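You operate a simulated robot arm through the tools that you are given. There is no shell and no other tool.

You are at the controls of a simulated robot arm. One attempt, no reset.

Task
Try the pink ring on the purple threaded end and tag the result.
Fine: run the ring down by hand till it stops. If it hides the white band the good tag goes on the rest pin, else the hold tag. Then run the ring off and lay it back on the bench. Drop nothing.

The check looks at the end state, three seconds after you hand in, the way a careful person would. Anything else that was tipped, shoved, dropped, spilled or broken makes it a failure.

Robot
A 7-joint arm with a fingered hand, fixed in place. Base frame: the origin is on the floor under the middle of its stand, x ahead of it, y to its left, z up; the work surface is at about z = 850. Readings come in mm, rad, newtons and seconds.
With the tool pointing down near the work surface it reaches from about 140 to 800 mm from the base axis. Its first joint turns from -1.204 to 3.002 rad. Payload 3.4 kg.
The TCP is the grasp point between the finger pads, 39 mm short of the fingertips. In the tool frame z runs along the fingers and y along their closing line. The gripper opens to 180 mm; its body begins 111 mm behind the TCP. The gripper is a hand of 3 fingers: y runs from the thumb to the fingers, the wrist lies at [0, 0, -262] in the tool frame.
Orientation is told as [roll, pitch, yaw] about the base's x, y, z axes, in that order, counted from this pose: with the fingers straight down and closing along the base's y, the tool's x points along the base's -x, its y along +y and its z along -z.

Tools
- The arm moves only by the tool servo_tool. Its argument "increments" is a list of rows, each a list of 6 numbers: the shift along the base's x, y, z in units of 20 mm (1.0 is 20 mm), then the turn, a rotation vector about the base's x, y, z in units of 8 degrees (1.0 is 8 degrees). In form: [[dx, dy, dz, rx, ry, rz], ...]. A call has 1 to 20 rows; each row shifts and turns the commanded pose from where the row before left it. A call with a number of a shift or a turn outside -1 to 1 is refused whole. Rows are played at 5 a second. More than 50 mm and 0.15 rad between two rows, and nothing of the call is played. A pose out of reach is approached as far as the arm can. The call stops where the force on the tool passes 40 N (or 10 N more than at its start, if that is more) or the arm is blocked; 0.2 s more then pass. In this call time passes only in rows, and 0.2 s behind the last. It gives the time, the measured TCP pose, the force on the tool (base axes), the opening and the grip force at its end, in the units of the frame above (readings bear some noise), with the torque about the TCP (base axes, N m) and any sound that the robot's microphone picked up.
- Cameras (640 x 400 px; columns grow to the right, rows downward): "scene" is fixed at [398.8, 499.3, 1481.4]; the picture's right is [-0.98, -0.18, 0.00], its down [-0.08, 0.42, -0.90] and it looks along [0.16, -0.89, -0.43] (base axes); focal length 365 px, centre (320, 200). "wrist" rides on the gripper at [62, -36, -128] in the tool frame; the picture's right is [0.50, 0.87, 0.00], its down [-0.75, 0.44, -0.49] and it looks along [-0.43, 0.25, 0.87] (tool axes); focal length 226 px, centre (320, 200). There is no depth. A picture from a camera that has moved, and an enlarged one, comes with that camera's place and axes in the base frame and with its lens.
- camera(camera): a new picture of that camera. The clock stands still meanwhile.
- lift_body(by): moves the trunk up (or, below 0, down) by that many mm; the arm rides with it, the base frame stays. It gives what a move gives, with no picture.
- set_fingers(finger1, finger2, thumb_bend): sets how far each is bent, from 0 (flat) to 100 (curled in); at 30 the hand is open as for a grip, at 70 the pads meet at the TCP. One left out holds its place. A second passes; each finger stops where it meets its share of the squeeze, and holds until it gets a number again. It is the only way to open and close the hand. It gives what a move gives, with no picture; readings hold the bend of each and the force on the fingers (four entries, about 0 where the hand has none), thumb and palm.
- inspect(camera, box): a new picture of the part [left, top, right, bottom] of that camera's present view, enlarged. The clock stands still meanwhile.
- hand_in(): hands the job in; it is judged then, once.

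Places have to be worked out from the pictures, the camera data and where the tool is seen. Open the gripper and draw the arm clear of the work before you hand the job in, unless the task says otherwise.

The tools are called after "Call:" as name(argument=value, ...) on one line, values as JSON. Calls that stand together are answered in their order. servo_tool: Moves the arm, as the interface text tells. Its arguments: {"type":"object","properties":{"increments":{"type":"array","items":{"type":"array","items":{"type":"number"}}}},"required":["increments"]} The other tools are called the same way: lift_body (by) moves the trunk up or down; set_fingers (finger1, finger2, thumb_bend) moves the fingers one by one; camera (camera) takes a picture; inspect (camera, box) takes an enlarged picture of a part of a camera's view; hand_in () hands the job in.

At the start:

```text
t: 0.0
position: [313.4, -421.1, 1178.8]
ee_rot: [0.0, 0.0, 0.001]
ft_force: [-0.4, -0.3, -0.3]
torque: [-0.01, 0.0, -0.01]
width: 179.8
gripper_force: 0.0
shape: jaw
bend: [30.0, 30.0, 30.0]
finger forces: [0.0, 0.0, 0.0, 0.0, 0.1, 0.0]
trunk travel left (down, up): [-175.0, 367.0]
```

scene: 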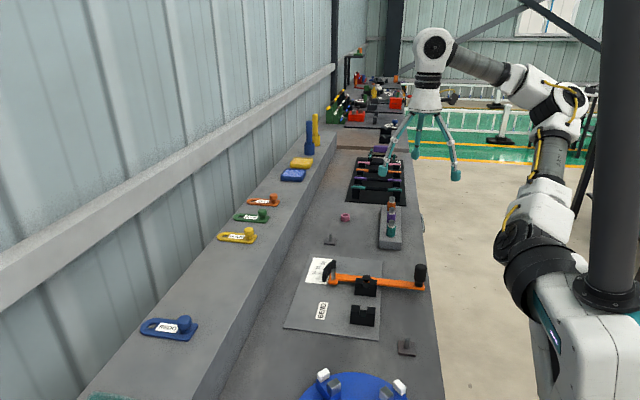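
wrist: 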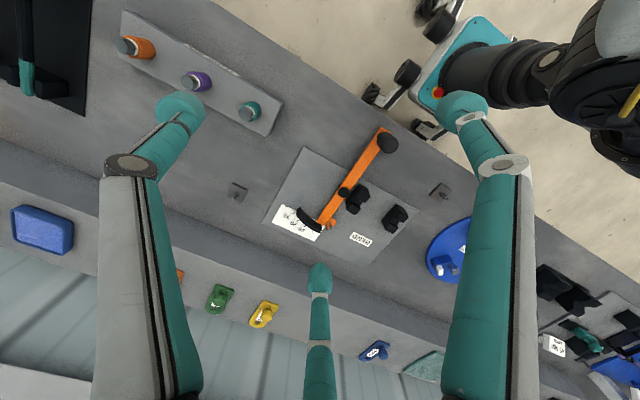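

I start with enlarged looks at the bench to find the pink ring, the purple threaded end, the tags and the rest pin.

Call:
inspect(camera="scene", box=[300, 140, 440, 260])

Call:
inspect(camera="scene", box=[120, 180, 300, 350])

Call:
inspect(camera="scene", box=[270, 220, 440, 370])

Call:
inspect(camera="wrist", box=[100, 0, 440, 280])

```text
3.33 times, centred on (370, 200) of scene
camera zoom: at [398.8, 499.3, 1481.4], right [-0.98, -0.18, 0.0], down [-0.08, 0.42, -0.9], along [0.16, -0.89, -0.43], focal length 1216 px, centre (153, 200)
```

zoom: 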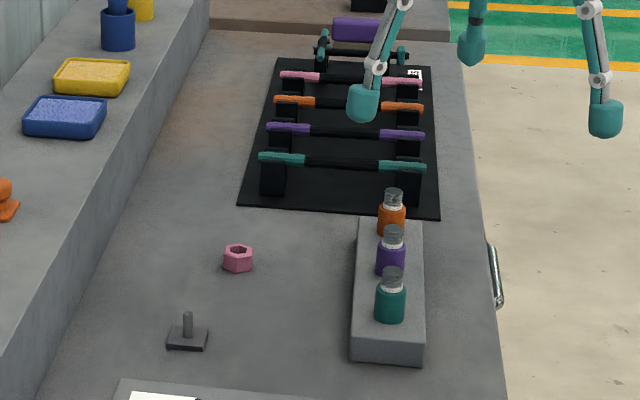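

```text
2.35 times, centred on (210, 265) of scene
camera zoom: at [398.8, 499.3, 1481.4], right [-0.98, -0.18, 0.0], down [-0.08, 0.42, -0.9], along [0.16, -0.89, -0.43], focal length 858 px, centre (579, 47)
```

zoom: 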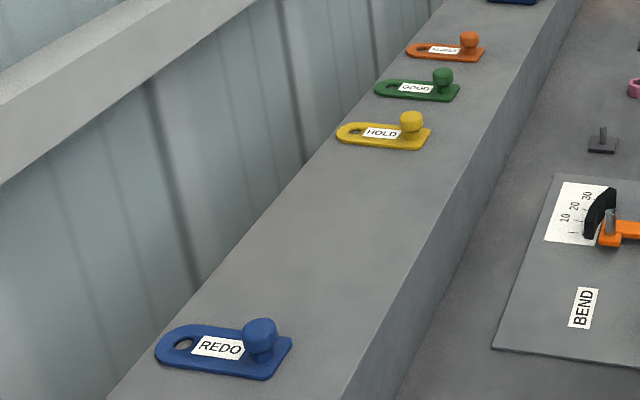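

```text
2.67 times, centred on (355, 295) of scene
camera zoom: at [398.8, 499.3, 1481.4], right [-0.98, -0.18, 0.0], down [-0.08, 0.42, -0.9], along [0.16, -0.89, -0.43], focal length 973 px, centre (227, -53)
```

zoom: 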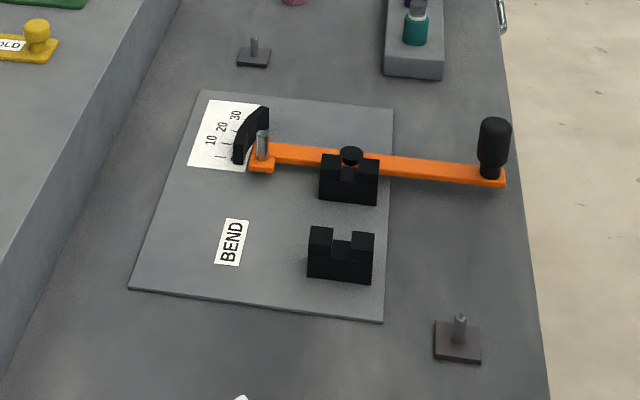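

```text
1.43 times, centred on (270, 140) of wrist
camera zoom: at [250.6, -456.8, 1306.9], right [-0.5, 0.87, 0.0], down [0.75, 0.43, 0.49], along [0.43, 0.25, -0.87], focal length 323 px, centre (391, 286)
```

zoom: 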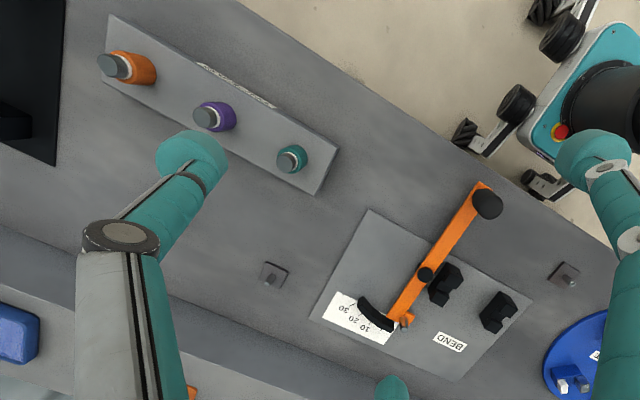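

The inspect tool seems to re-render at real resolution, so I zoom tightly on the pins, posts, ring and tags from the current view before moving.

Call:
inspect(camera="scene", box=[376, 190, 408, 210])

Call:
inspect(camera="scene", box=[318, 205, 366, 250])

Call:
inspect(camera="scene", box=[390, 330, 430, 360])

Call:
inspect(camera="scene", box=[205, 185, 295, 250])

Call:
inspect(camera="wrist", box=[180, 40, 300, 115])

Call:
inspect(camera="wrist", box=[210, 160, 290, 210])

Call:
inspect(camera="wrist", box=[400, 160, 480, 210])

Call:
inspect(camera="wrist", box=[170, 255, 310, 345])

```text
16.00 times, centred on (392, 200) of scene
camera zoom: at [398.8, 499.3, 1481.4], right [-0.98, -0.18, 0.0], down [-0.08, 0.42, -0.9], along [0.16, -0.89, -0.43], focal length 5836 px, centre (-832, 200)
```

zoom: 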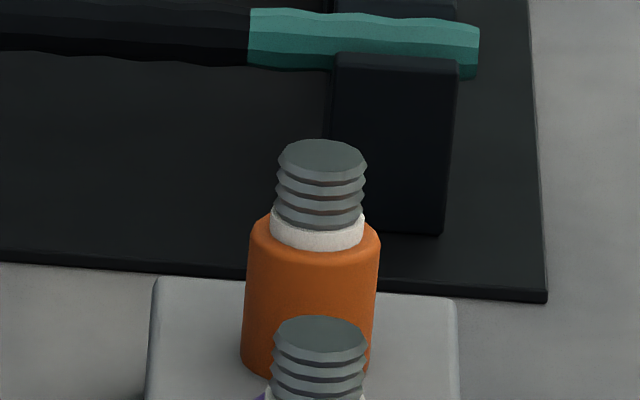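

```text
8.89 times, centred on (342, 228) of scene
camera zoom: at [398.8, 499.3, 1481.4], right [-0.98, -0.18, 0.0], down [-0.08, 0.42, -0.9], along [0.16, -0.89, -0.43], focal length 3242 px, centre (124, -44)
```

zoom: 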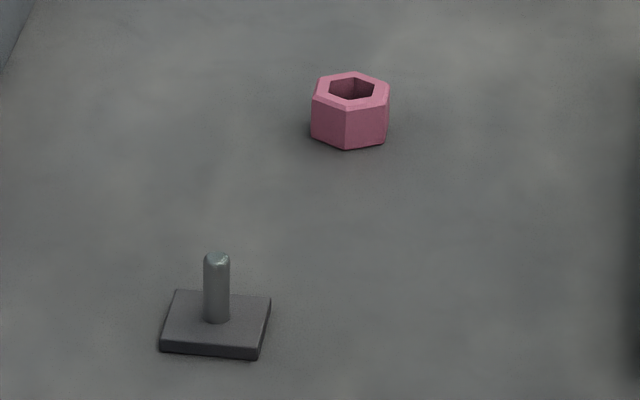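

```text
13.33 times, centred on (410, 345) of scene
camera zoom: at [398.8, 499.3, 1481.4], right [-0.98, -0.18, 0.0], down [-0.08, 0.42, -0.9], along [0.16, -0.89, -0.43], focal length 4863 px, centre (-880, -1733)
```

zoom: 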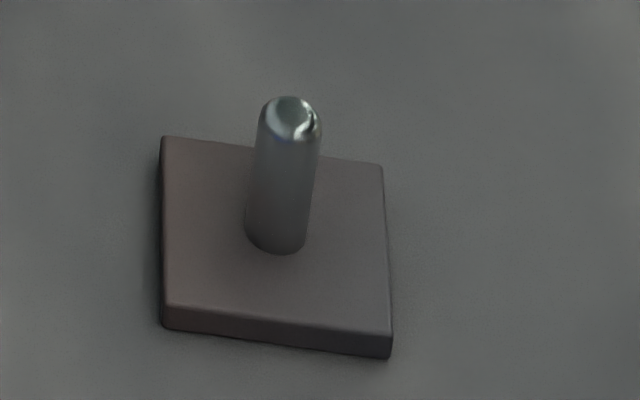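

```text
6.15 times, centred on (250, 218) of scene
camera zoom: at [398.8, 499.3, 1481.4], right [-0.98, -0.18, 0.0], down [-0.08, 0.42, -0.9], along [0.16, -0.89, -0.43], focal length 2244 px, centre (751, 92)
```

zoom: 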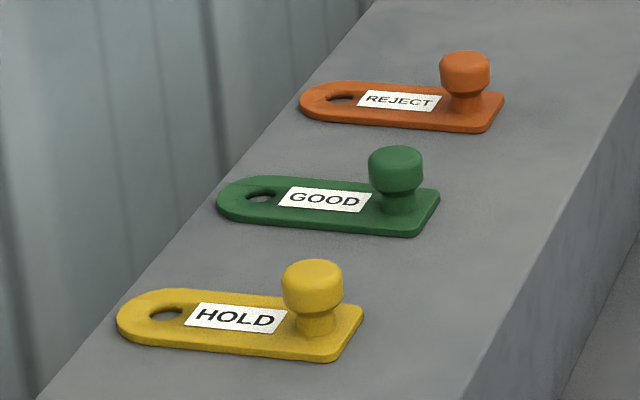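

```text
5.33 times, centred on (240, 78) of wrist
camera zoom: at [250.6, -456.8, 1306.9], right [-0.5, 0.87, 0.0], down [0.75, 0.43, 0.49], along [0.43, 0.25, -0.87], focal length 1206 px, centre (747, 853)
```

zoom: 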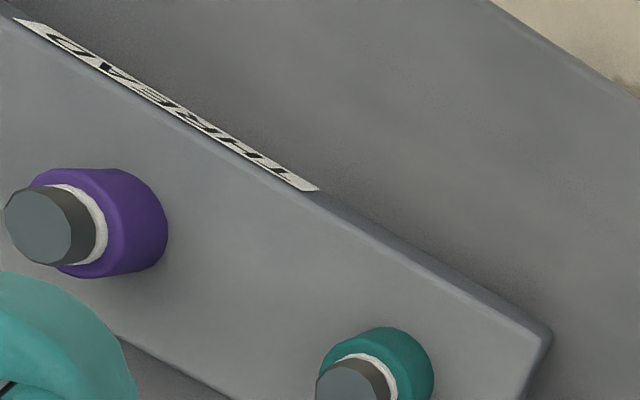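

```text
8.00 times, centred on (250, 185) of wrist
camera zoom: at [250.6, -456.8, 1306.9], right [-0.5, 0.87, 0.0], down [0.75, 0.43, 0.49], along [0.43, 0.25, -0.87], focal length 1808 px, centre (880, 320)
```

zoom: 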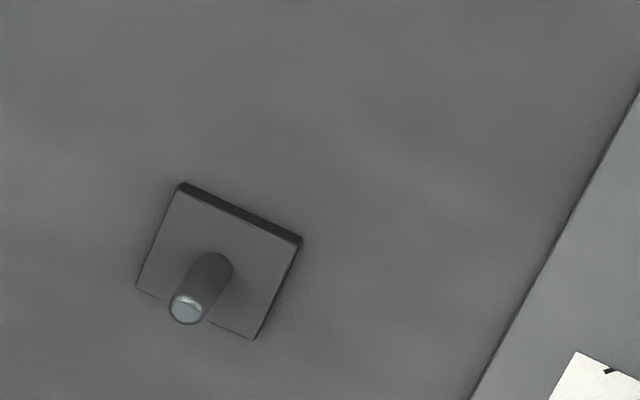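

```text
8.00 times, centred on (440, 185) of wrist
camera zoom: at [250.6, -456.8, 1306.9], right [-0.5, 0.87, 0.0], down [0.75, 0.43, 0.49], along [0.43, 0.25, -0.87], focal length 1808 px, centre (-640, 320)
```

zoom: 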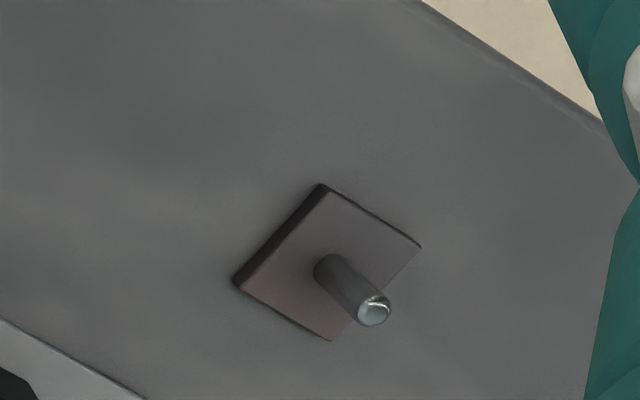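

```text
4.44 times, centred on (240, 300) of wrist
camera zoom: at [250.6, -456.8, 1306.9], right [-0.5, 0.87, 0.0], down [0.75, 0.43, 0.49], along [0.43, 0.25, -0.87], focal length 1005 px, centre (676, -244)
```

zoom: 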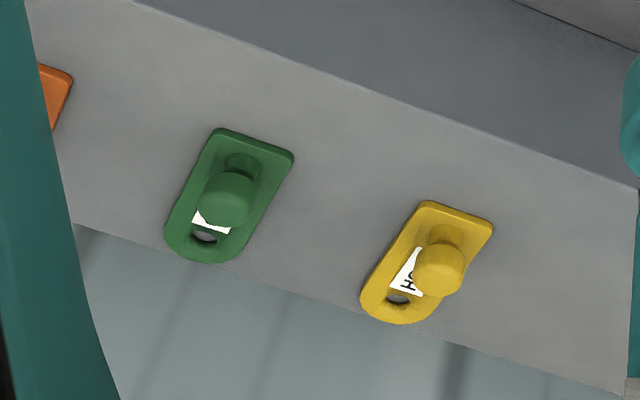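

Two similar pins exist, so I need to tell which is the rest pin; the block's front is labelled THREAD. I look at the remaining parts of the bench for other labels or pins.

Call:
inspect(camera="scene", box=[320, 40, 440, 130])

Call:
inspect(camera="scene", box=[330, 120, 440, 210])

Call:
inspect(camera="scene", box=[270, 340, 430, 400])

Call:
inspect(camera="wrist", box=[520, 230, 640, 400])

Call:
inspect(camera="wrist", box=[0, 0, 120, 130])

```text
4.44 times, centred on (380, 85) of scene
camera zoom: at [398.8, 499.3, 1481.4], right [-0.98, -0.18, 0.0], down [-0.08, 0.42, -0.9], along [0.16, -0.89, -0.43], focal length 1621 px, centre (53, 711)
```

zoom: 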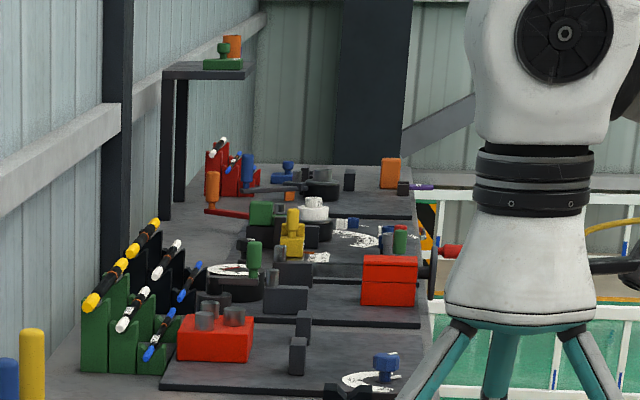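

```text
4.44 times, centred on (385, 165) of scene
camera zoom: at [398.8, 499.3, 1481.4], right [-0.98, -0.18, 0.0], down [-0.08, 0.42, -0.9], along [0.16, -0.89, -0.43], focal length 1621 px, centre (31, 356)
```

zoom: 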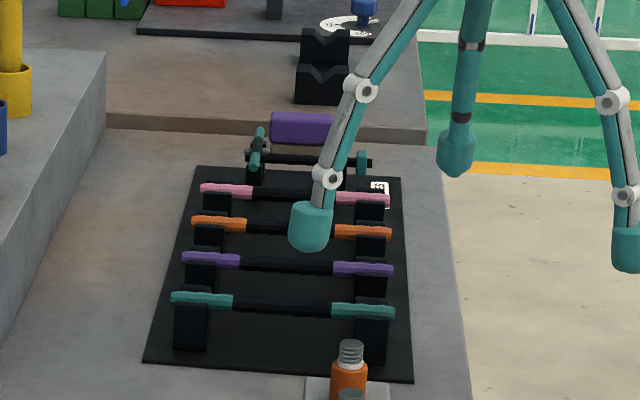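

```text
4.00 times, centred on (350, 370) of scene
camera zoom: at [398.8, 499.3, 1481.4], right [-0.98, -0.18, 0.0], down [-0.08, 0.42, -0.9], along [0.16, -0.89, -0.43], focal length 1459 px, centre (200, -480)
```

zoom: 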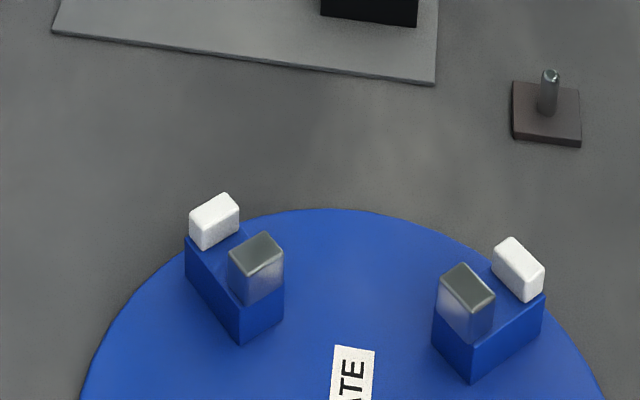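

```text
2.35 times, centred on (580, 315) of wrist
camera zoom: at [250.6, -456.8, 1306.9], right [-0.5, 0.87, 0.0], down [0.75, 0.43, 0.49], along [0.43, 0.25, -0.87], focal length 532 px, centre (-292, -71)
```

zoom: 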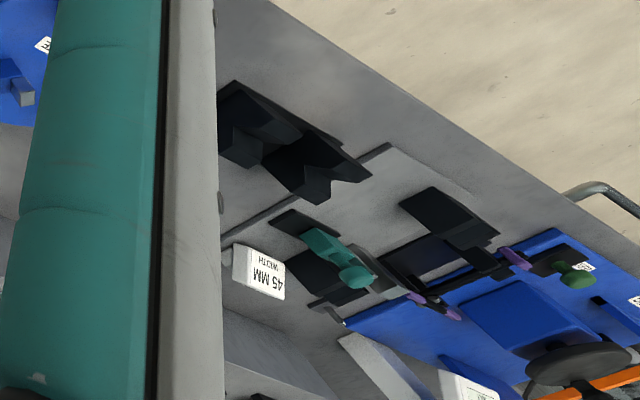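

```text
3.08 times, centred on (60, 65) of wrist
camera zoom: at [250.6, -456.8, 1306.9], right [-0.5, 0.87, 0.0], down [0.75, 0.43, 0.49], along [0.43, 0.25, -0.87], focal length 696 px, centre (1120, 615)
```

zoom: 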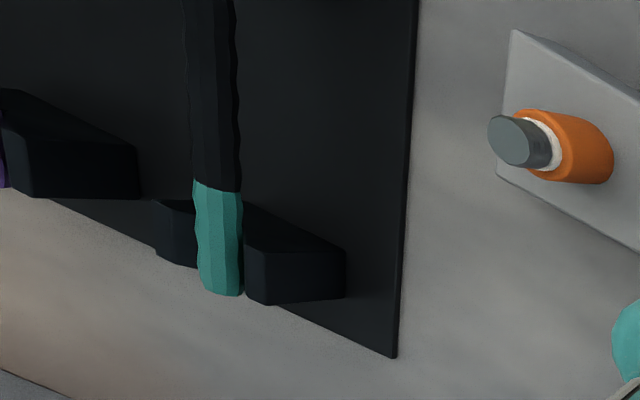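

Pin 1 at about (545,-503) stands by the THREAD block with REJECT/GOOD/HOLD tags beside it, while the other pin stands at the ROTATE table by the REDO tag, so pin 1 is the rest pin. Next I bend the fingers in free air to learn the hand's shape.

Call:
set_fingers(finger1=60, finger2=60, thumb_bend=60)

Call:
inspect(camera="scene", box=[350, 20, 500, 190])

Call:
camera(camera="wrist")

```text
t: 1.0
position: [312.4, -416.5, 1182.0]
ee_rot: [-0.004, -0.002, 0.0]
ft_force: [-0.6, -0.3, -0.2]
torque: [0.01, -0.01, 0.03]
width: 34.2
gripper_force: 0.2
shape: fingers
bend: [60.0, 60.0, 60.0]
finger forces: [0.1, 0.1, 0.1, 0.1, 0.1, 0.0]
trunk travel left (down, up): [-175.0, 367.0]
```

```text
2.35 times, centred on (425, 105) of scene
camera zoom: at [398.8, 499.3, 1481.4], right [-0.98, -0.18, 0.0], down [-0.08, 0.42, -0.9], along [0.16, -0.89, -0.43], focal length 858 px, centre (73, 424)
```

zoom: 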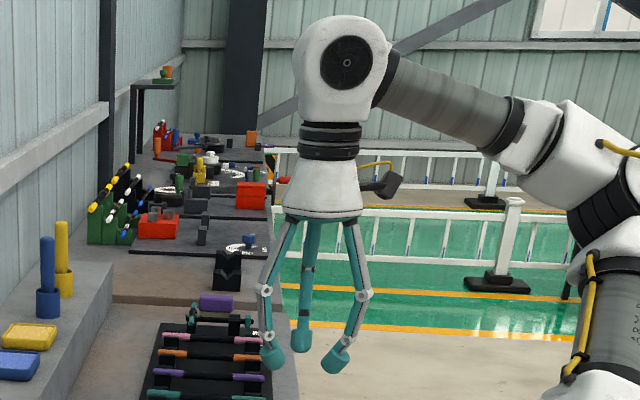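

```text
taken
camera wrist: at [249.1, -451.1, 1309.1], right [-0.5, 0.87, 0.0], down [0.75, 0.44, 0.49], along [0.43, 0.24, -0.87], focal length 226 px, centre (320, 200)
```

wrist: 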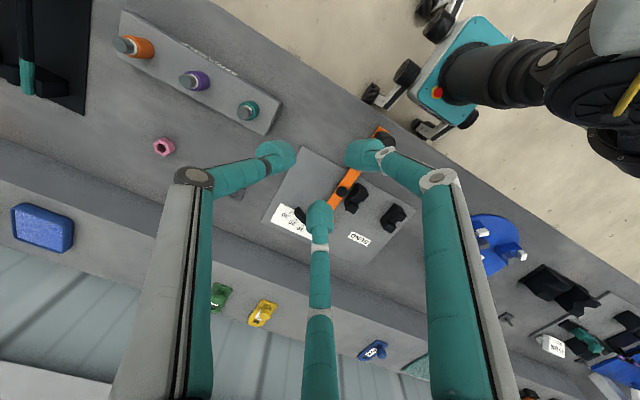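

The three digits sit 120° apart around the TCP like a chuck, with the tips about 40 mm below it. I estimate the ring at (519,-666) and move above it to test the reach.

Call:
servo_tool(increments=[[0.736, -0.893, -0.6, 0, 0, 0], [0.736, -0.893, -0.6, 0, 0, 0], [0.736, -0.893, -0.6, 0, 0, 0], [0.736, -0.893, -0.6, 0, 0, 0], [0.736, -0.893, -0.6, 0, 0, 0], [0.736, -0.893, -0.6, 0, 0, 0], [0.736, -0.893, -0.6, 0, 0, 0], [0.736, -0.893, -0.6, 0, 0, 0], [0.736, -0.893, -0.6, 0, 0, 0], [0.736, -0.893, -0.6, 0, 0, 0], [0.736, -0.893, -0.6, 0, 0, 0], [0.736, -0.893, -0.6, 0, 0, 0], [0.736, -0.893, -0.6, 0, 0, 0], [0.736, -0.893, -0.6, 0, 0, 0]])

Call:
camera(camera="scene")

Call:
camera(camera="wrist")

```text
t: 4.0
position: [519.9, -667.5, 1012.0]
ee_rot: [-0.001, 0.0, 0.0]
ft_force: [0.3, 0.5, -0.1]
torque: [-0.02, 0.01, -0.01]
width: 33.7
gripper_force: 0.0
shape: fingers
bend: [60.0, 60.0, 60.0]
finger forces: [0.0, 0.0, 0.0, 0.1, 0.1, 0.0]
trunk travel left (down, up): [-175.0, 367.0]
```

```text
taken
```

scene: 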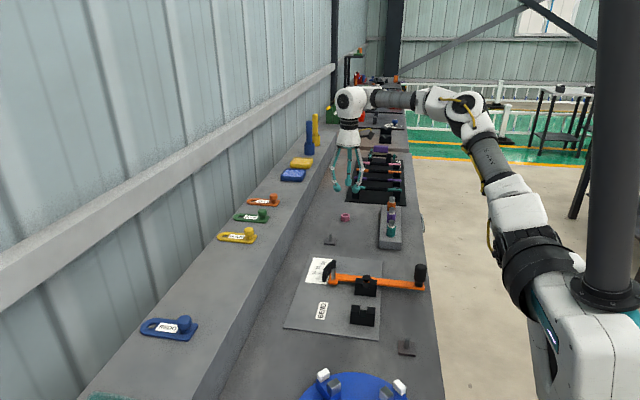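

```text
taken
camera wrist: at [456.3, -703.0, 1139.4], right [-0.5, 0.87, 0.0], down [0.75, 0.44, 0.49], along [0.43, 0.24, -0.87], focal length 226 px, centre (320, 200)
```

wrist: 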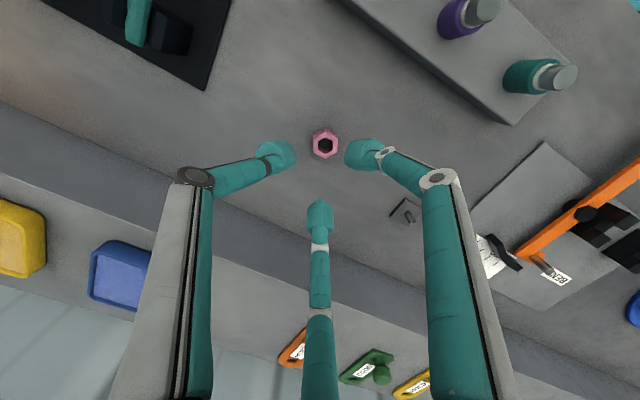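

The position above the ring is reachable with the tool straight down. I zoom in on the nut to fix its centre and how its flats lie.

Call:
inspect(camera="wrist", box=[293, 126, 357, 166])

Call:
inspect(camera="scene", box=[326, 140, 374, 230])

```text
10.00 times, centred on (325, 146) of wrist
camera zoom: at [456.3, -703.0, 1139.4], right [-0.5, 0.87, 0.0], down [0.75, 0.44, 0.49], along [0.43, 0.24, -0.87], focal length 2261 px, centre (270, 740)
```

zoom: 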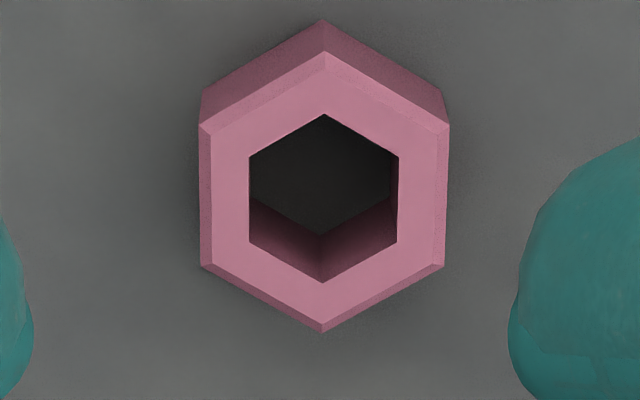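

```text
4.44 times, centred on (350, 185) of scene
camera zoom: at [398.8, 499.3, 1481.4], right [-0.98, -0.18, 0.0], down [-0.08, 0.42, -0.9], along [0.16, -0.89, -0.43], focal length 1621 px, centre (187, 267)
```

zoom: 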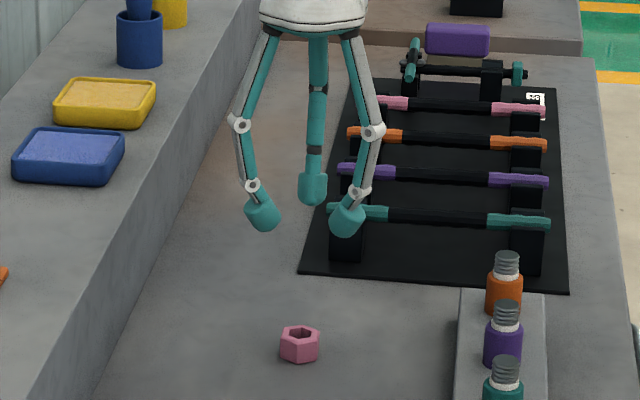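

Nut centre is about (+1, +8) mm from the tool axis, with flats whose normals lie at 0°, 60°, 120°…, so the digits need a 30° yaw to meet flats. I shift, yaw +30° and go partway down with the fingers a bit wider.

Call:
set_fingers(finger1=54, finger2=54, thumb_bend=54)

Call:
servo_tool(increments=[[0.012, 0.096, -0.7, 0, 0, 0.9375], [0.012, 0.096, -0.7, 0, 0, 0.9375], [0.012, 0.096, -0.7, 0, 0, 0.9375], [0.012, 0.096, -0.7, 0, 0, 0.9375], [0, 0, -0.7, 0, 0, 0], [0, 0, -0.5, 0, 0, 0], [0, 0, 0, 0, 0, 0]])

Call:
camera(camera="wrist")

Call:
inspect(camera="scene", box=[320, 150, 380, 240])

```text
t: 5.0
position: [517.9, -667.2, 1012.6]
ee_rot: [-0.005, 0.002, 0.001]
ft_force: [0.1, 0.4, 0.1]
torque: [0.0, 0.03, 0.01]
width: 56.2
gripper_force: 0.0
shape: fingers
bend: [54.0, 54.0, 54.0]
finger forces: [0.0, 0.0, 0.0, 0.0, 0.0, 0.0]
trunk travel left (down, up): [-175.0, 367.0]
```

```text
t: 6.6
position: [518.8, -658.4, 933.3]
ee_rot: [-0.002, -0.001, 0.523]
ft_force: [-0.5, -0.2, 0.0]
torque: [0.02, 0.03, -0.02]
width: 56.2
gripper_force: 0.1
shape: fingers
bend: [54.0, 54.0, 54.0]
finger forces: [0.1, 0.0, 0.1, 0.0, 0.0, 0.0]
trunk travel left (down, up): [-175.0, 367.0]
```

```text
taken
camera wrist: at [481.7, -720.9, 1060.2], right [-0.87, 0.5, 0.0], down [0.43, 0.76, 0.49], along [0.25, 0.42, -0.87], focal length 226 px, centre (320, 200)
```

wrist: 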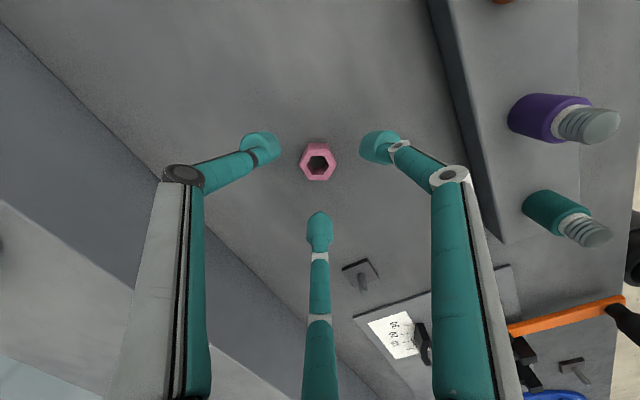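

```text
4.44 times, centred on (350, 195) of scene
camera zoom: at [398.8, 499.3, 1481.4], right [-0.98, -0.18, 0.0], down [-0.08, 0.42, -0.9], along [0.16, -0.89, -0.43], focal length 1621 px, centre (187, 222)
```

zoom: 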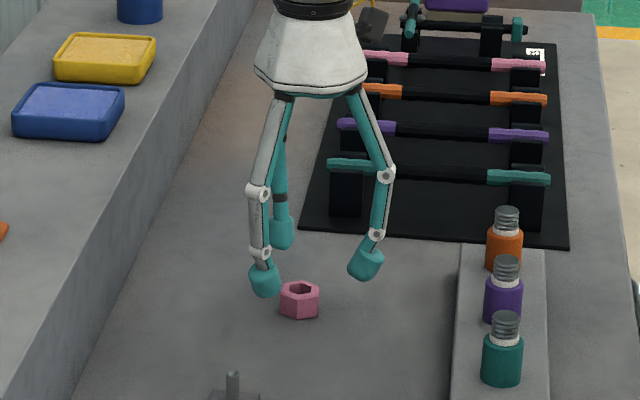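

The nut now shows flat-on between the digits. I zoom to refine its centring before going down.

Call:
inspect(camera="wrist", box=[272, 130, 368, 190])

```text
6.67 times, centred on (320, 160) of wrist
camera zoom: at [481.7, -720.9, 1060.2], right [-0.87, 0.5, 0.0], down [0.43, 0.76, 0.49], along [0.25, 0.42, -0.87], focal length 1507 px, centre (320, 467)
```

zoom: 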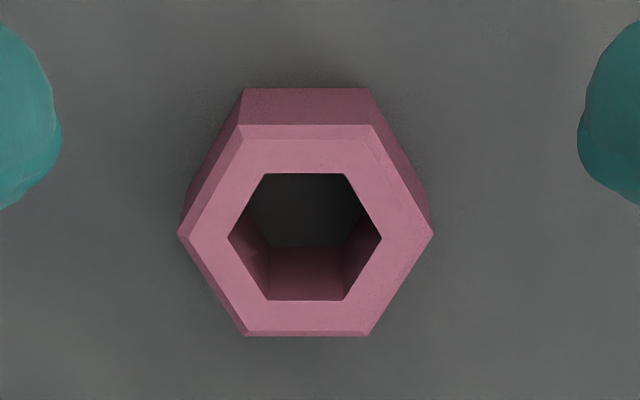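

Nut is centred within about 2.5 mm in x. I correct that and lower toward a TCP height of about 905, then check fingertip clearance.

Call:
servo_tool(increments=[[0.125, -0.015, -0.5, 0, 0, 0], [0, 0, -0.5, 0, 0, 0], [0, 0, -0.4, 0, 0, 0], [0, 0, 0, 0, 0, 0]])

Call:
inspect(camera="scene", box=[326, 190, 374, 235])

Call:
inspect(camera="wrist", box=[230, 110, 410, 222])

```text
t: 7.6
position: [521.6, -658.8, 904.3]
ee_rot: [-0.003, -0.002, 0.523]
ft_force: [-0.2, 0.3, -0.3]
torque: [0.02, 0.01, -0.01]
width: 56.5
gripper_force: 0.0
shape: fingers
bend: [54.0, 54.0, 54.0]
finger forces: [0.0, 0.0, 0.0, 0.0, 0.0, 0.0]
trunk travel left (down, up): [-175.0, 367.0]
```

```text
8.89 times, centred on (350, 212) of scene
camera zoom: at [398.8, 499.3, 1481.4], right [-0.98, -0.18, 0.0], down [-0.08, 0.42, -0.9], along [0.16, -0.89, -0.43], focal length 3242 px, centre (53, 89)
```

zoom: 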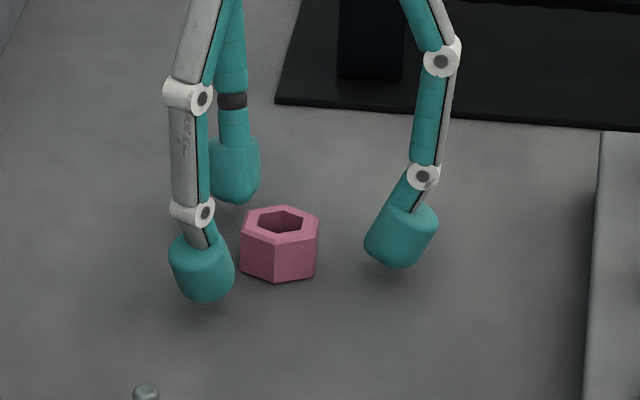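

```text
3.56 times, centred on (320, 166) of wrist
camera zoom: at [484.3, -721.1, 1032.1], right [-0.87, 0.5, 0.0], down [0.43, 0.76, 0.49], along [0.25, 0.42, -0.87], focal length 804 px, centre (320, 321)
```

zoom: 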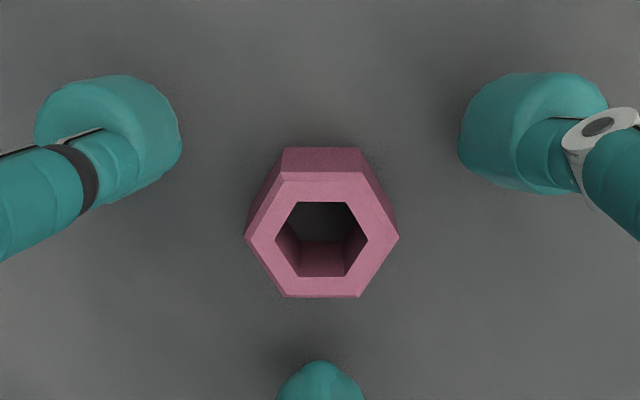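

The tips hang only a few mm above the bench around the nut. I close partway (bend 60) to see how tip height changes relative to the nut.

Call:
set_fingers(finger1=60, finger2=60, thumb_bend=60)

Call:
inspect(camera="scene", box=[326, 190, 374, 235])

Call:
inspect(camera="wrist", box=[230, 110, 410, 222])

```text
t: 8.6
position: [521.8, -658.0, 904.7]
ee_rot: [-0.004, -0.002, 0.524]
ft_force: [-0.4, 0.3, 0.2]
torque: [-0.06, -0.03, -0.02]
width: 34.0
gripper_force: 0.1
shape: fingers
bend: [60.0, 60.0, 60.0]
finger forces: [0.0, 0.1, 0.0, 0.1, 0.0, 0.0]
trunk travel left (down, up): [-175.0, 367.0]
```

```text
8.89 times, centred on (350, 212) of scene
camera zoom: at [398.8, 499.3, 1481.4], right [-0.98, -0.18, 0.0], down [-0.08, 0.42, -0.9], along [0.16, -0.89, -0.43], focal length 3242 px, centre (53, 89)
```

zoom: 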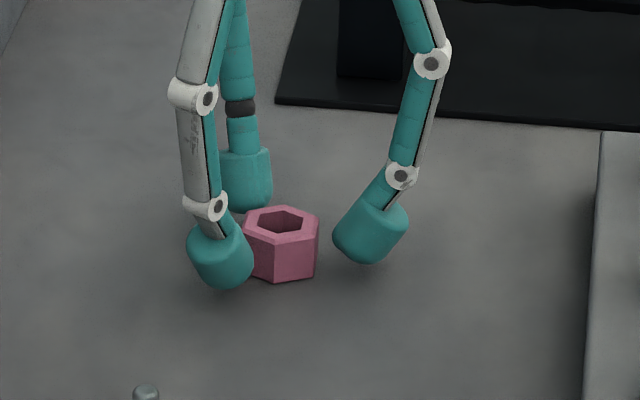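

```text
3.56 times, centred on (320, 166) of wrist
camera zoom: at [484.4, -721.1, 1032.3], right [-0.87, 0.5, 0.0], down [0.43, 0.76, 0.49], along [0.25, 0.42, -0.87], focal length 804 px, centre (320, 321)
```

zoom: 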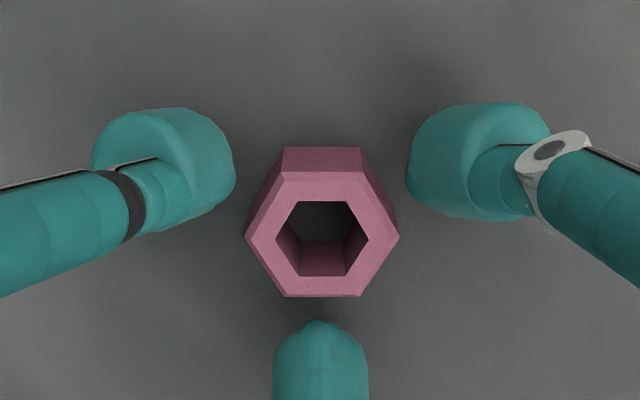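

By image comparison the tips' inner edge is about 12 mm above the bench against an 18 mm nut, so contact should land on the flats. I lower 1 mm and close with gentle steps.

Call:
servo_tool(increments=[[-0.02, 0.0, -0.06, 0, 0, 0], [0, 0, 0, 0, 0, 0]])

Call:
set_fingers(finger1=62.5, finger2=62.5, thumb_bend=62.5)

Call:
inspect(camera="scene", box=[326, 190, 374, 235])

Call:
inspect(camera="wrist", box=[230, 110, 410, 222])

```text
t: 9.2
position: [521.6, -657.7, 903.4]
ee_rot: [-0.005, 0.001, 0.524]
ft_force: [-0.6, 0.6, -0.6]
torque: [0.01, -0.01, -0.04]
width: 34.2
gripper_force: 0.1
shape: fingers
bend: [60.0, 60.0, 60.0]
finger forces: [0.0, 0.0, 0.0, 0.0, 0.0, 0.1]
trunk travel left (down, up): [-175.0, 367.0]
```

```text
t: 10.2
position: [520.3, -659.4, 903.5]
ee_rot: [-0.004, -0.003, 0.525]
ft_force: [0.4, 0.4, -0.4]
torque: [0.04, -0.01, -0.02]
width: 26.5
gripper_force: 0.0
shape: fingers
bend: [62.0, 62.0, 62.0]
finger forces: [0.1, 0.1, 0.1, 0.0, 0.0, 0.0]
trunk travel left (down, up): [-175.0, 367.0]
```

```text
8.89 times, centred on (350, 212) of scene
camera zoom: at [398.8, 499.3, 1481.4], right [-0.98, -0.18, 0.0], down [-0.08, 0.42, -0.9], along [0.16, -0.89, -0.43], focal length 3242 px, centre (53, 89)
```

zoom: 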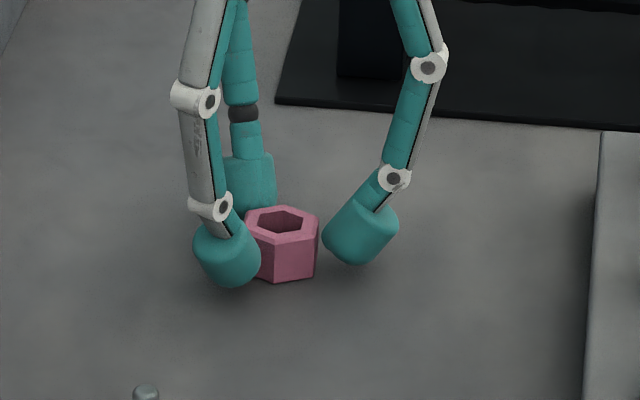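

```text
3.56 times, centred on (320, 166) of wrist
camera zoom: at [484.3, -721.0, 1031.0], right [-0.87, 0.5, 0.0], down [0.43, 0.76, 0.49], along [0.25, 0.42, -0.87], focal length 804 px, centre (320, 321)
```

zoom: 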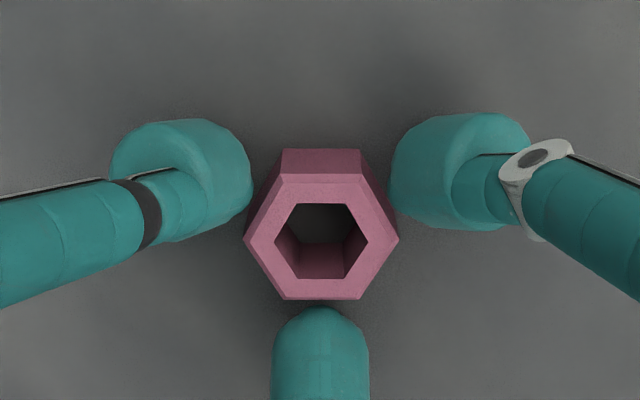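

Digits are about to touch evenly; I close a little more and read the finger forces.

Call:
set_fingers(finger1=65, finger2=65, thumb_bend=65)

Call:
inspect(camera="scene", box=[326, 190, 374, 235])

Call:
inspect(camera="wrist", box=[230, 110, 410, 222])

```text
t: 11.2
position: [521.1, -658.9, 902.6]
ee_rot: [-0.003, -0.002, 0.524]
ft_force: [-0.9, -0.2, 0.4]
torque: [0.0, 0.01, -0.03]
width: 20.3
gripper_force: 2.3
shape: fingers
bend: [63.0, 64.0, 64.0]
finger forces: [1.4, 1.1, 0.0, 0.0, 1.7, 0.0]
trunk travel left (down, up): [-175.0, 367.0]
```

```text
8.89 times, centred on (350, 212) of scene
camera zoom: at [398.8, 499.3, 1481.4], right [-0.98, -0.18, 0.0], down [-0.08, 0.42, -0.9], along [0.16, -0.89, -0.43], focal length 3242 px, centre (53, 89)
```

zoom: 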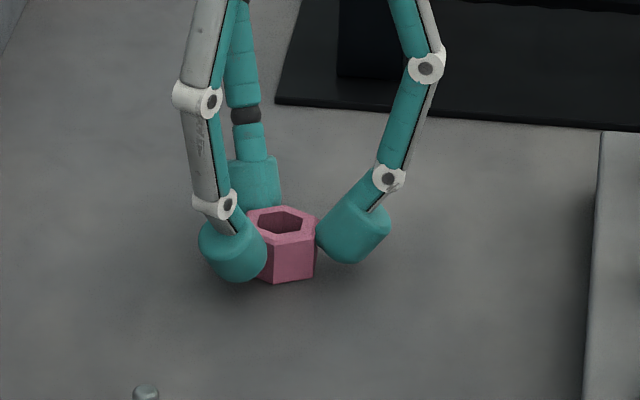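

```text
3.56 times, centred on (320, 166) of wrist
camera zoom: at [484.3, -721.1, 1030.9], right [-0.87, 0.5, 0.0], down [0.43, 0.75, 0.49], along [0.25, 0.42, -0.87], focal length 804 px, centre (320, 321)
```

zoom: 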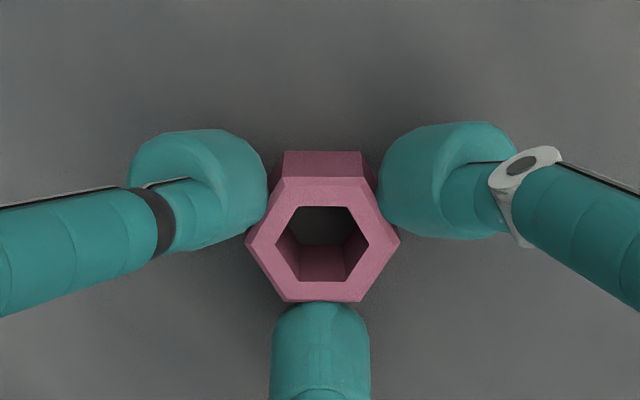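

All three digits touch with 1–2 N each. I squeeze somewhat more for a firm hold before lifting.

Call:
set_fingers(finger1=69, finger2=69, thumb_bend=69)

Call:
inspect(camera="scene", box=[326, 190, 374, 235])

Call:
inspect(camera="wrist", box=[230, 110, 410, 222])

```text
t: 12.2
position: [520.2, -659.5, 904.0]
ee_rot: [-0.003, -0.001, 0.525]
ft_force: [0.2, 0.1, 0.2]
torque: [-0.05, 0.03, 0.02]
width: 18.4
gripper_force: 8.3
shape: fingers
bend: [64.0, 64.0, 65.0]
finger forces: [5.1, 4.7, 0.0, 0.0, 5.9, 0.0]
trunk travel left (down, up): [-175.0, 367.0]
```

```text
8.89 times, centred on (350, 212) of scene
camera zoom: at [398.8, 499.3, 1481.4], right [-0.98, -0.18, 0.0], down [-0.08, 0.42, -0.9], along [0.16, -0.89, -0.43], focal length 3242 px, centre (53, 89)
```

zoom: 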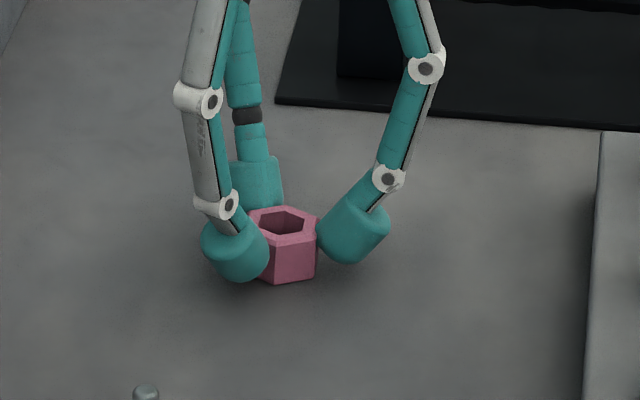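

```text
3.56 times, centred on (320, 166) of wrist
camera zoom: at [484.3, -721.0, 1031.0], right [-0.87, 0.5, 0.0], down [0.43, 0.75, 0.49], along [0.25, 0.42, -0.87], focal length 804 px, centre (320, 321)
```

zoom: 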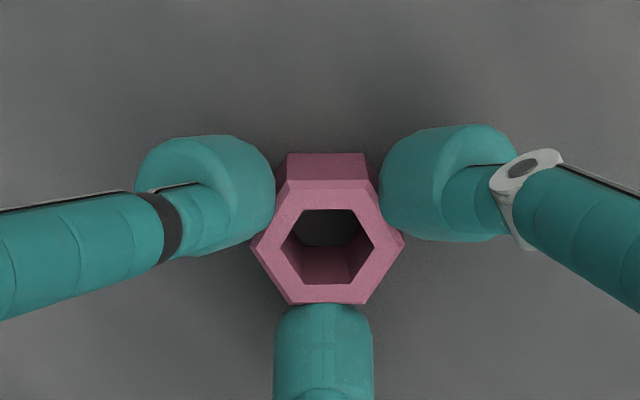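

Grip is about 5 N per digit and the nut stays level. I lift 20 mm slowly and check that it comes along.

Call:
servo_tool(increments=[[0, 0, 0.2, 0, 0, 0], [0, 0, 0.4, 0, 0, 0], [0, 0, 0.4, 0, 0, 0], [0, 0, 0, 0, 0, 0]])

Call:
inspect(camera="scene", box=[326, 180, 374, 225])

Call:
inspect(camera="wrist", box=[230, 110, 410, 222])

```text
t: 13.2
position: [521.4, -659.2, 923.2]
ee_rot: [-0.003, -0.001, 0.523]
ft_force: [-0.1, -0.1, -0.3]
torque: [-0.03, 0.01, 0.0]
width: 18.2
gripper_force: 8.2
shape: fingers
bend: [64.0, 64.0, 65.0]
finger forces: [5.0, 4.7, 0.0, 0.1, 5.9, 0.0]
trunk travel left (down, up): [-175.0, 367.0]
```

```text
8.89 times, centred on (350, 202) of scene
camera zoom: at [398.8, 499.3, 1481.4], right [-0.98, -0.18, 0.0], down [-0.08, 0.42, -0.9], along [0.16, -0.89, -0.43], focal length 3242 px, centre (53, 178)
```

zoom: 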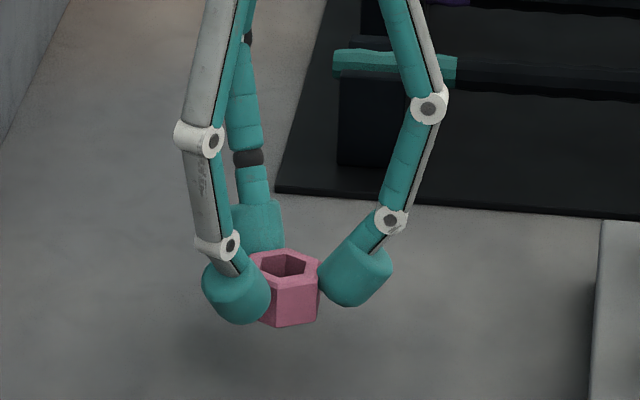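

```text
3.56 times, centred on (320, 166) of wrist
camera zoom: at [484.4, -721.5, 1051.7], right [-0.87, 0.5, 0.0], down [0.43, 0.75, 0.49], along [0.25, 0.42, -0.87], focal length 804 px, centre (320, 321)
```

zoom: 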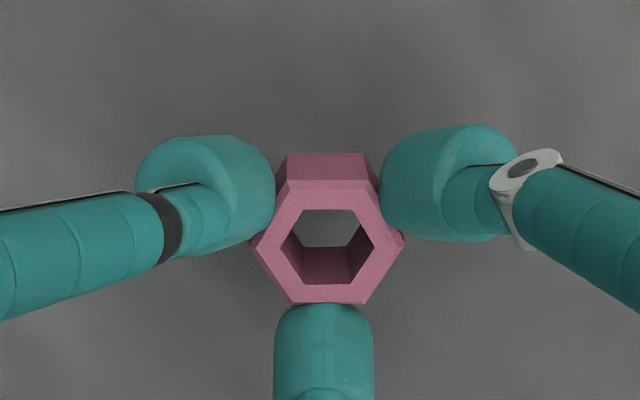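

The nut came up firmly. I raise to about z = 1040 and carry it over toward the purple post, estimated at (356,-612, top 935), staying well above the posts.

Call:
servo_tool(increments=[[0, 0, 0.7, 0, 0, 0], [0, 0, 0.9, 0, 0, 0], [0, 0, 0.9, 0, 0, 0], [0, 0, 0.9, 0, 0, 0], [0, 0, 0.9, 0, 0, 0], [0, 0, 0.9, 0, 0, 0], [0, 0, 0.6, 0, 0, 0], [-0.7, 0.2, 0, 0, 0, 0], [-0.7, 0.2, 0, 0, 0, 0], [-0.7, 0.2, 0, 0, 0, 0], [-0.7, 0.2, 0, 0, 0, 0], [-0.7, 0.2, 0, 0, 0, 0], [-0.7, 0.2, 0, 0, 0, 0], [-0.7, 0.2, 0, 0, 0, 0], [-0.7, 0.2, 0, 0, 0, 0], [0, 0, 0, 0, 0, 0]])

Call:
camera(camera="wrist")

Call:
inspect(camera="scene", box=[350, 150, 430, 240])

```text
t: 16.6
position: [408.8, -625.4, 1039.5]
ee_rot: [0.0, 0.001, 0.524]
ft_force: [-0.5, 0.6, -0.8]
torque: [0.0, 0.02, 0.03]
width: 18.6
gripper_force: 8.0
shape: fingers
bend: [64.0, 64.0, 65.0]
finger forces: [5.0, 4.8, 0.1, 0.1, 6.0, 0.0]
trunk travel left (down, up): [-175.0, 367.0]
```

```text
taken
camera wrist: at [371.9, -688.5, 1167.2], right [-0.87, 0.5, 0.0], down [0.43, 0.76, 0.49], along [0.25, 0.42, -0.87], focal length 226 px, centre (320, 200)
```

wrist: 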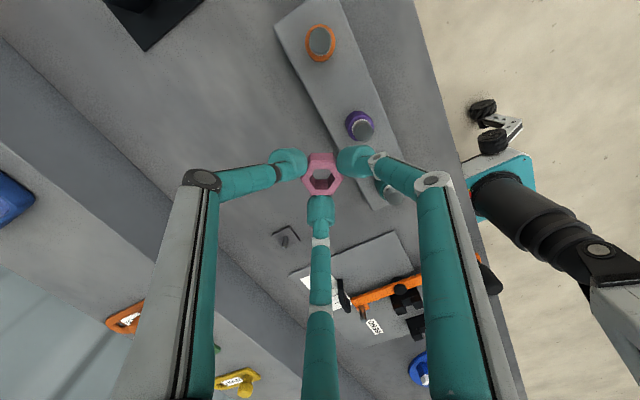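

```text
4.44 times, centred on (390, 195) of scene
camera zoom: at [398.8, 499.3, 1481.4], right [-0.98, -0.18, 0.0], down [-0.08, 0.42, -0.9], along [0.16, -0.89, -0.43], focal length 1621 px, centre (9, 222)
```

zoom: 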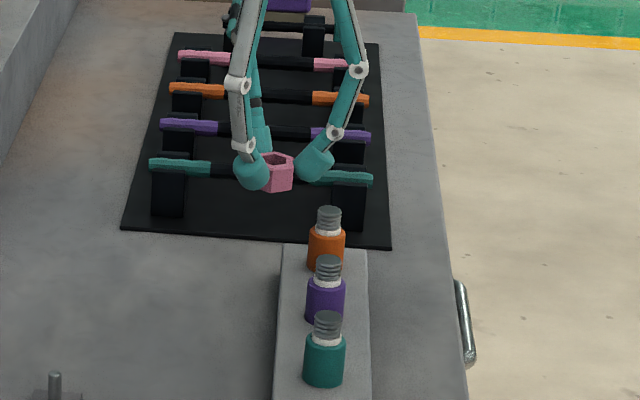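

The purple post is visible beside the held nut. I zoom to locate its top precisely from this view.

Call:
inspect(camera="wrist", box=[325, 95, 405, 145])

Call:
inspect(camera="wrist", box=[272, 140, 368, 200])

Call:
inspect(camera="scene", box=[376, 195, 408, 225])

```text
8.00 times, centred on (365, 120) of wrist
camera zoom: at [371.9, -688.5, 1167.2], right [-0.87, 0.5, 0.0], down [0.43, 0.76, 0.49], along [0.25, 0.42, -0.87], focal length 1808 px, centre (-40, 840)
```

zoom: 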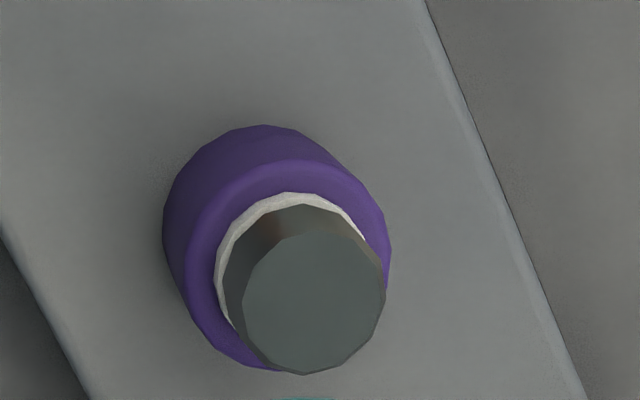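

```text
6.67 times, centred on (320, 170) of wrist
camera zoom: at [371.9, -688.5, 1167.2], right [-0.87, 0.5, 0.0], down [0.43, 0.76, 0.49], along [0.25, 0.42, -0.87], focal length 1507 px, centre (320, 400)
```

zoom: 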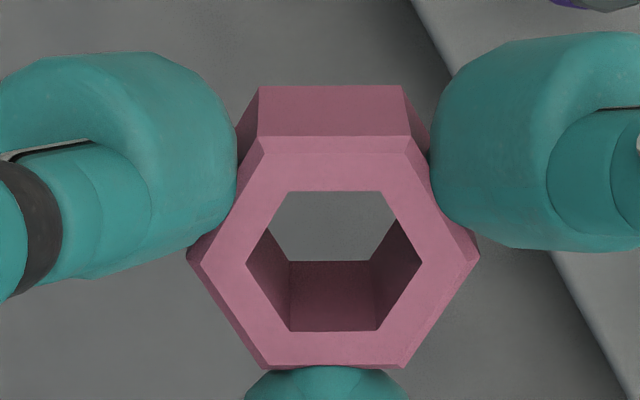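

```text
13.33 times, centred on (392, 210) of scene
camera zoom: at [398.8, 499.3, 1481.4], right [-0.98, -0.18, 0.0], down [-0.08, 0.42, -0.9], along [0.16, -0.89, -0.43], focal length 4863 px, centre (-640, 67)
```

zoom: 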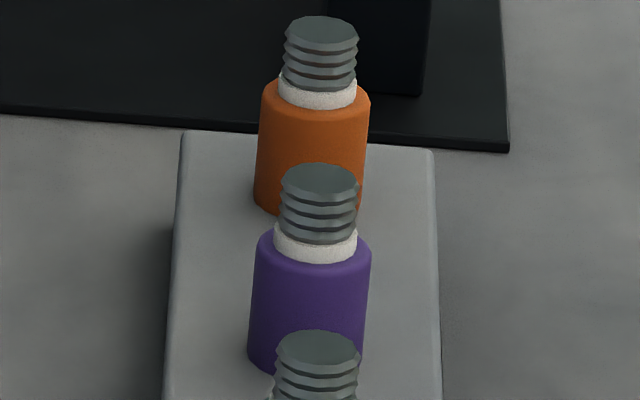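

The post top is about (-46, +6) mm from the nut centre. I shift over it and come down 25 mm, leaving ~30 mm of clearance, then re-measure.

Call:
servo_tool(increments=[[-0.6, 0.07, 0, 0, 0, 0], [-0.6, 0.07, 0, 0, 0, 0], [-0.6, 0.07, 0, 0, 0, 0], [-0.52, 0.075, 0, 0, 0, 0], [0, 0, -0.6, 0, 0, 0], [0, 0, -0.6, 0, 0, 0], [0, 0, 0, 0, 0, 0]])

Call:
inspect(camera="wrist", box=[272, 140, 368, 200])

Call:
inspect(camera="scene", box=[364, 170, 412, 230])

```text
t: 18.2
position: [360.8, -621.8, 1016.0]
ee_rot: [-0.004, -0.003, 0.525]
ft_force: [-0.5, -0.1, -0.5]
torque: [-0.02, 0.0, -0.01]
width: 18.6
gripper_force: 7.5
shape: fingers
bend: [64.0, 64.0, 65.0]
finger forces: [5.0, 4.7, 0.1, 0.0, 5.9, 0.1]
trunk travel left (down, up): [-175.0, 367.0]
```

```text
6.67 times, centred on (320, 170) of wrist
camera zoom: at [325.3, -683.2, 1143.4], right [-0.87, 0.5, 0.0], down [0.43, 0.75, 0.49], along [0.25, 0.42, -0.87], focal length 1507 px, centre (320, 400)
```

zoom: 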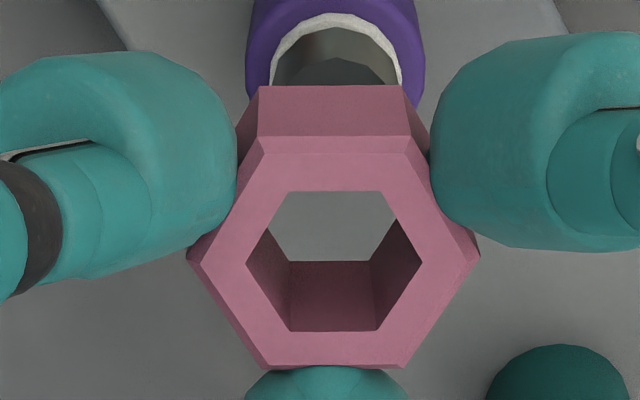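

```text
6.67 times, centred on (388, 200) of scene
camera zoom: at [398.8, 499.3, 1481.4], right [-0.98, -0.18, 0.0], down [-0.08, 0.42, -0.9], along [0.16, -0.89, -0.43], focal length 2432 px, centre (-133, 200)
```

zoom: 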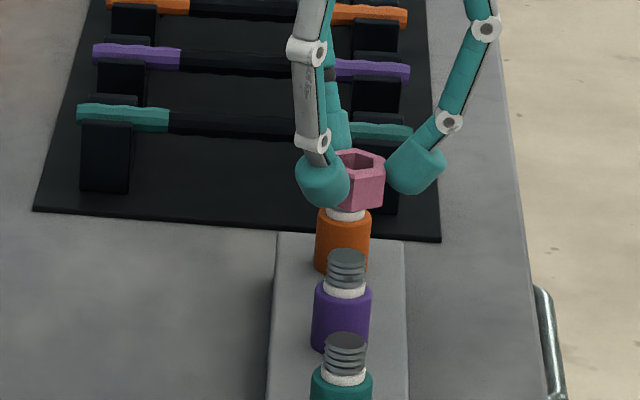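

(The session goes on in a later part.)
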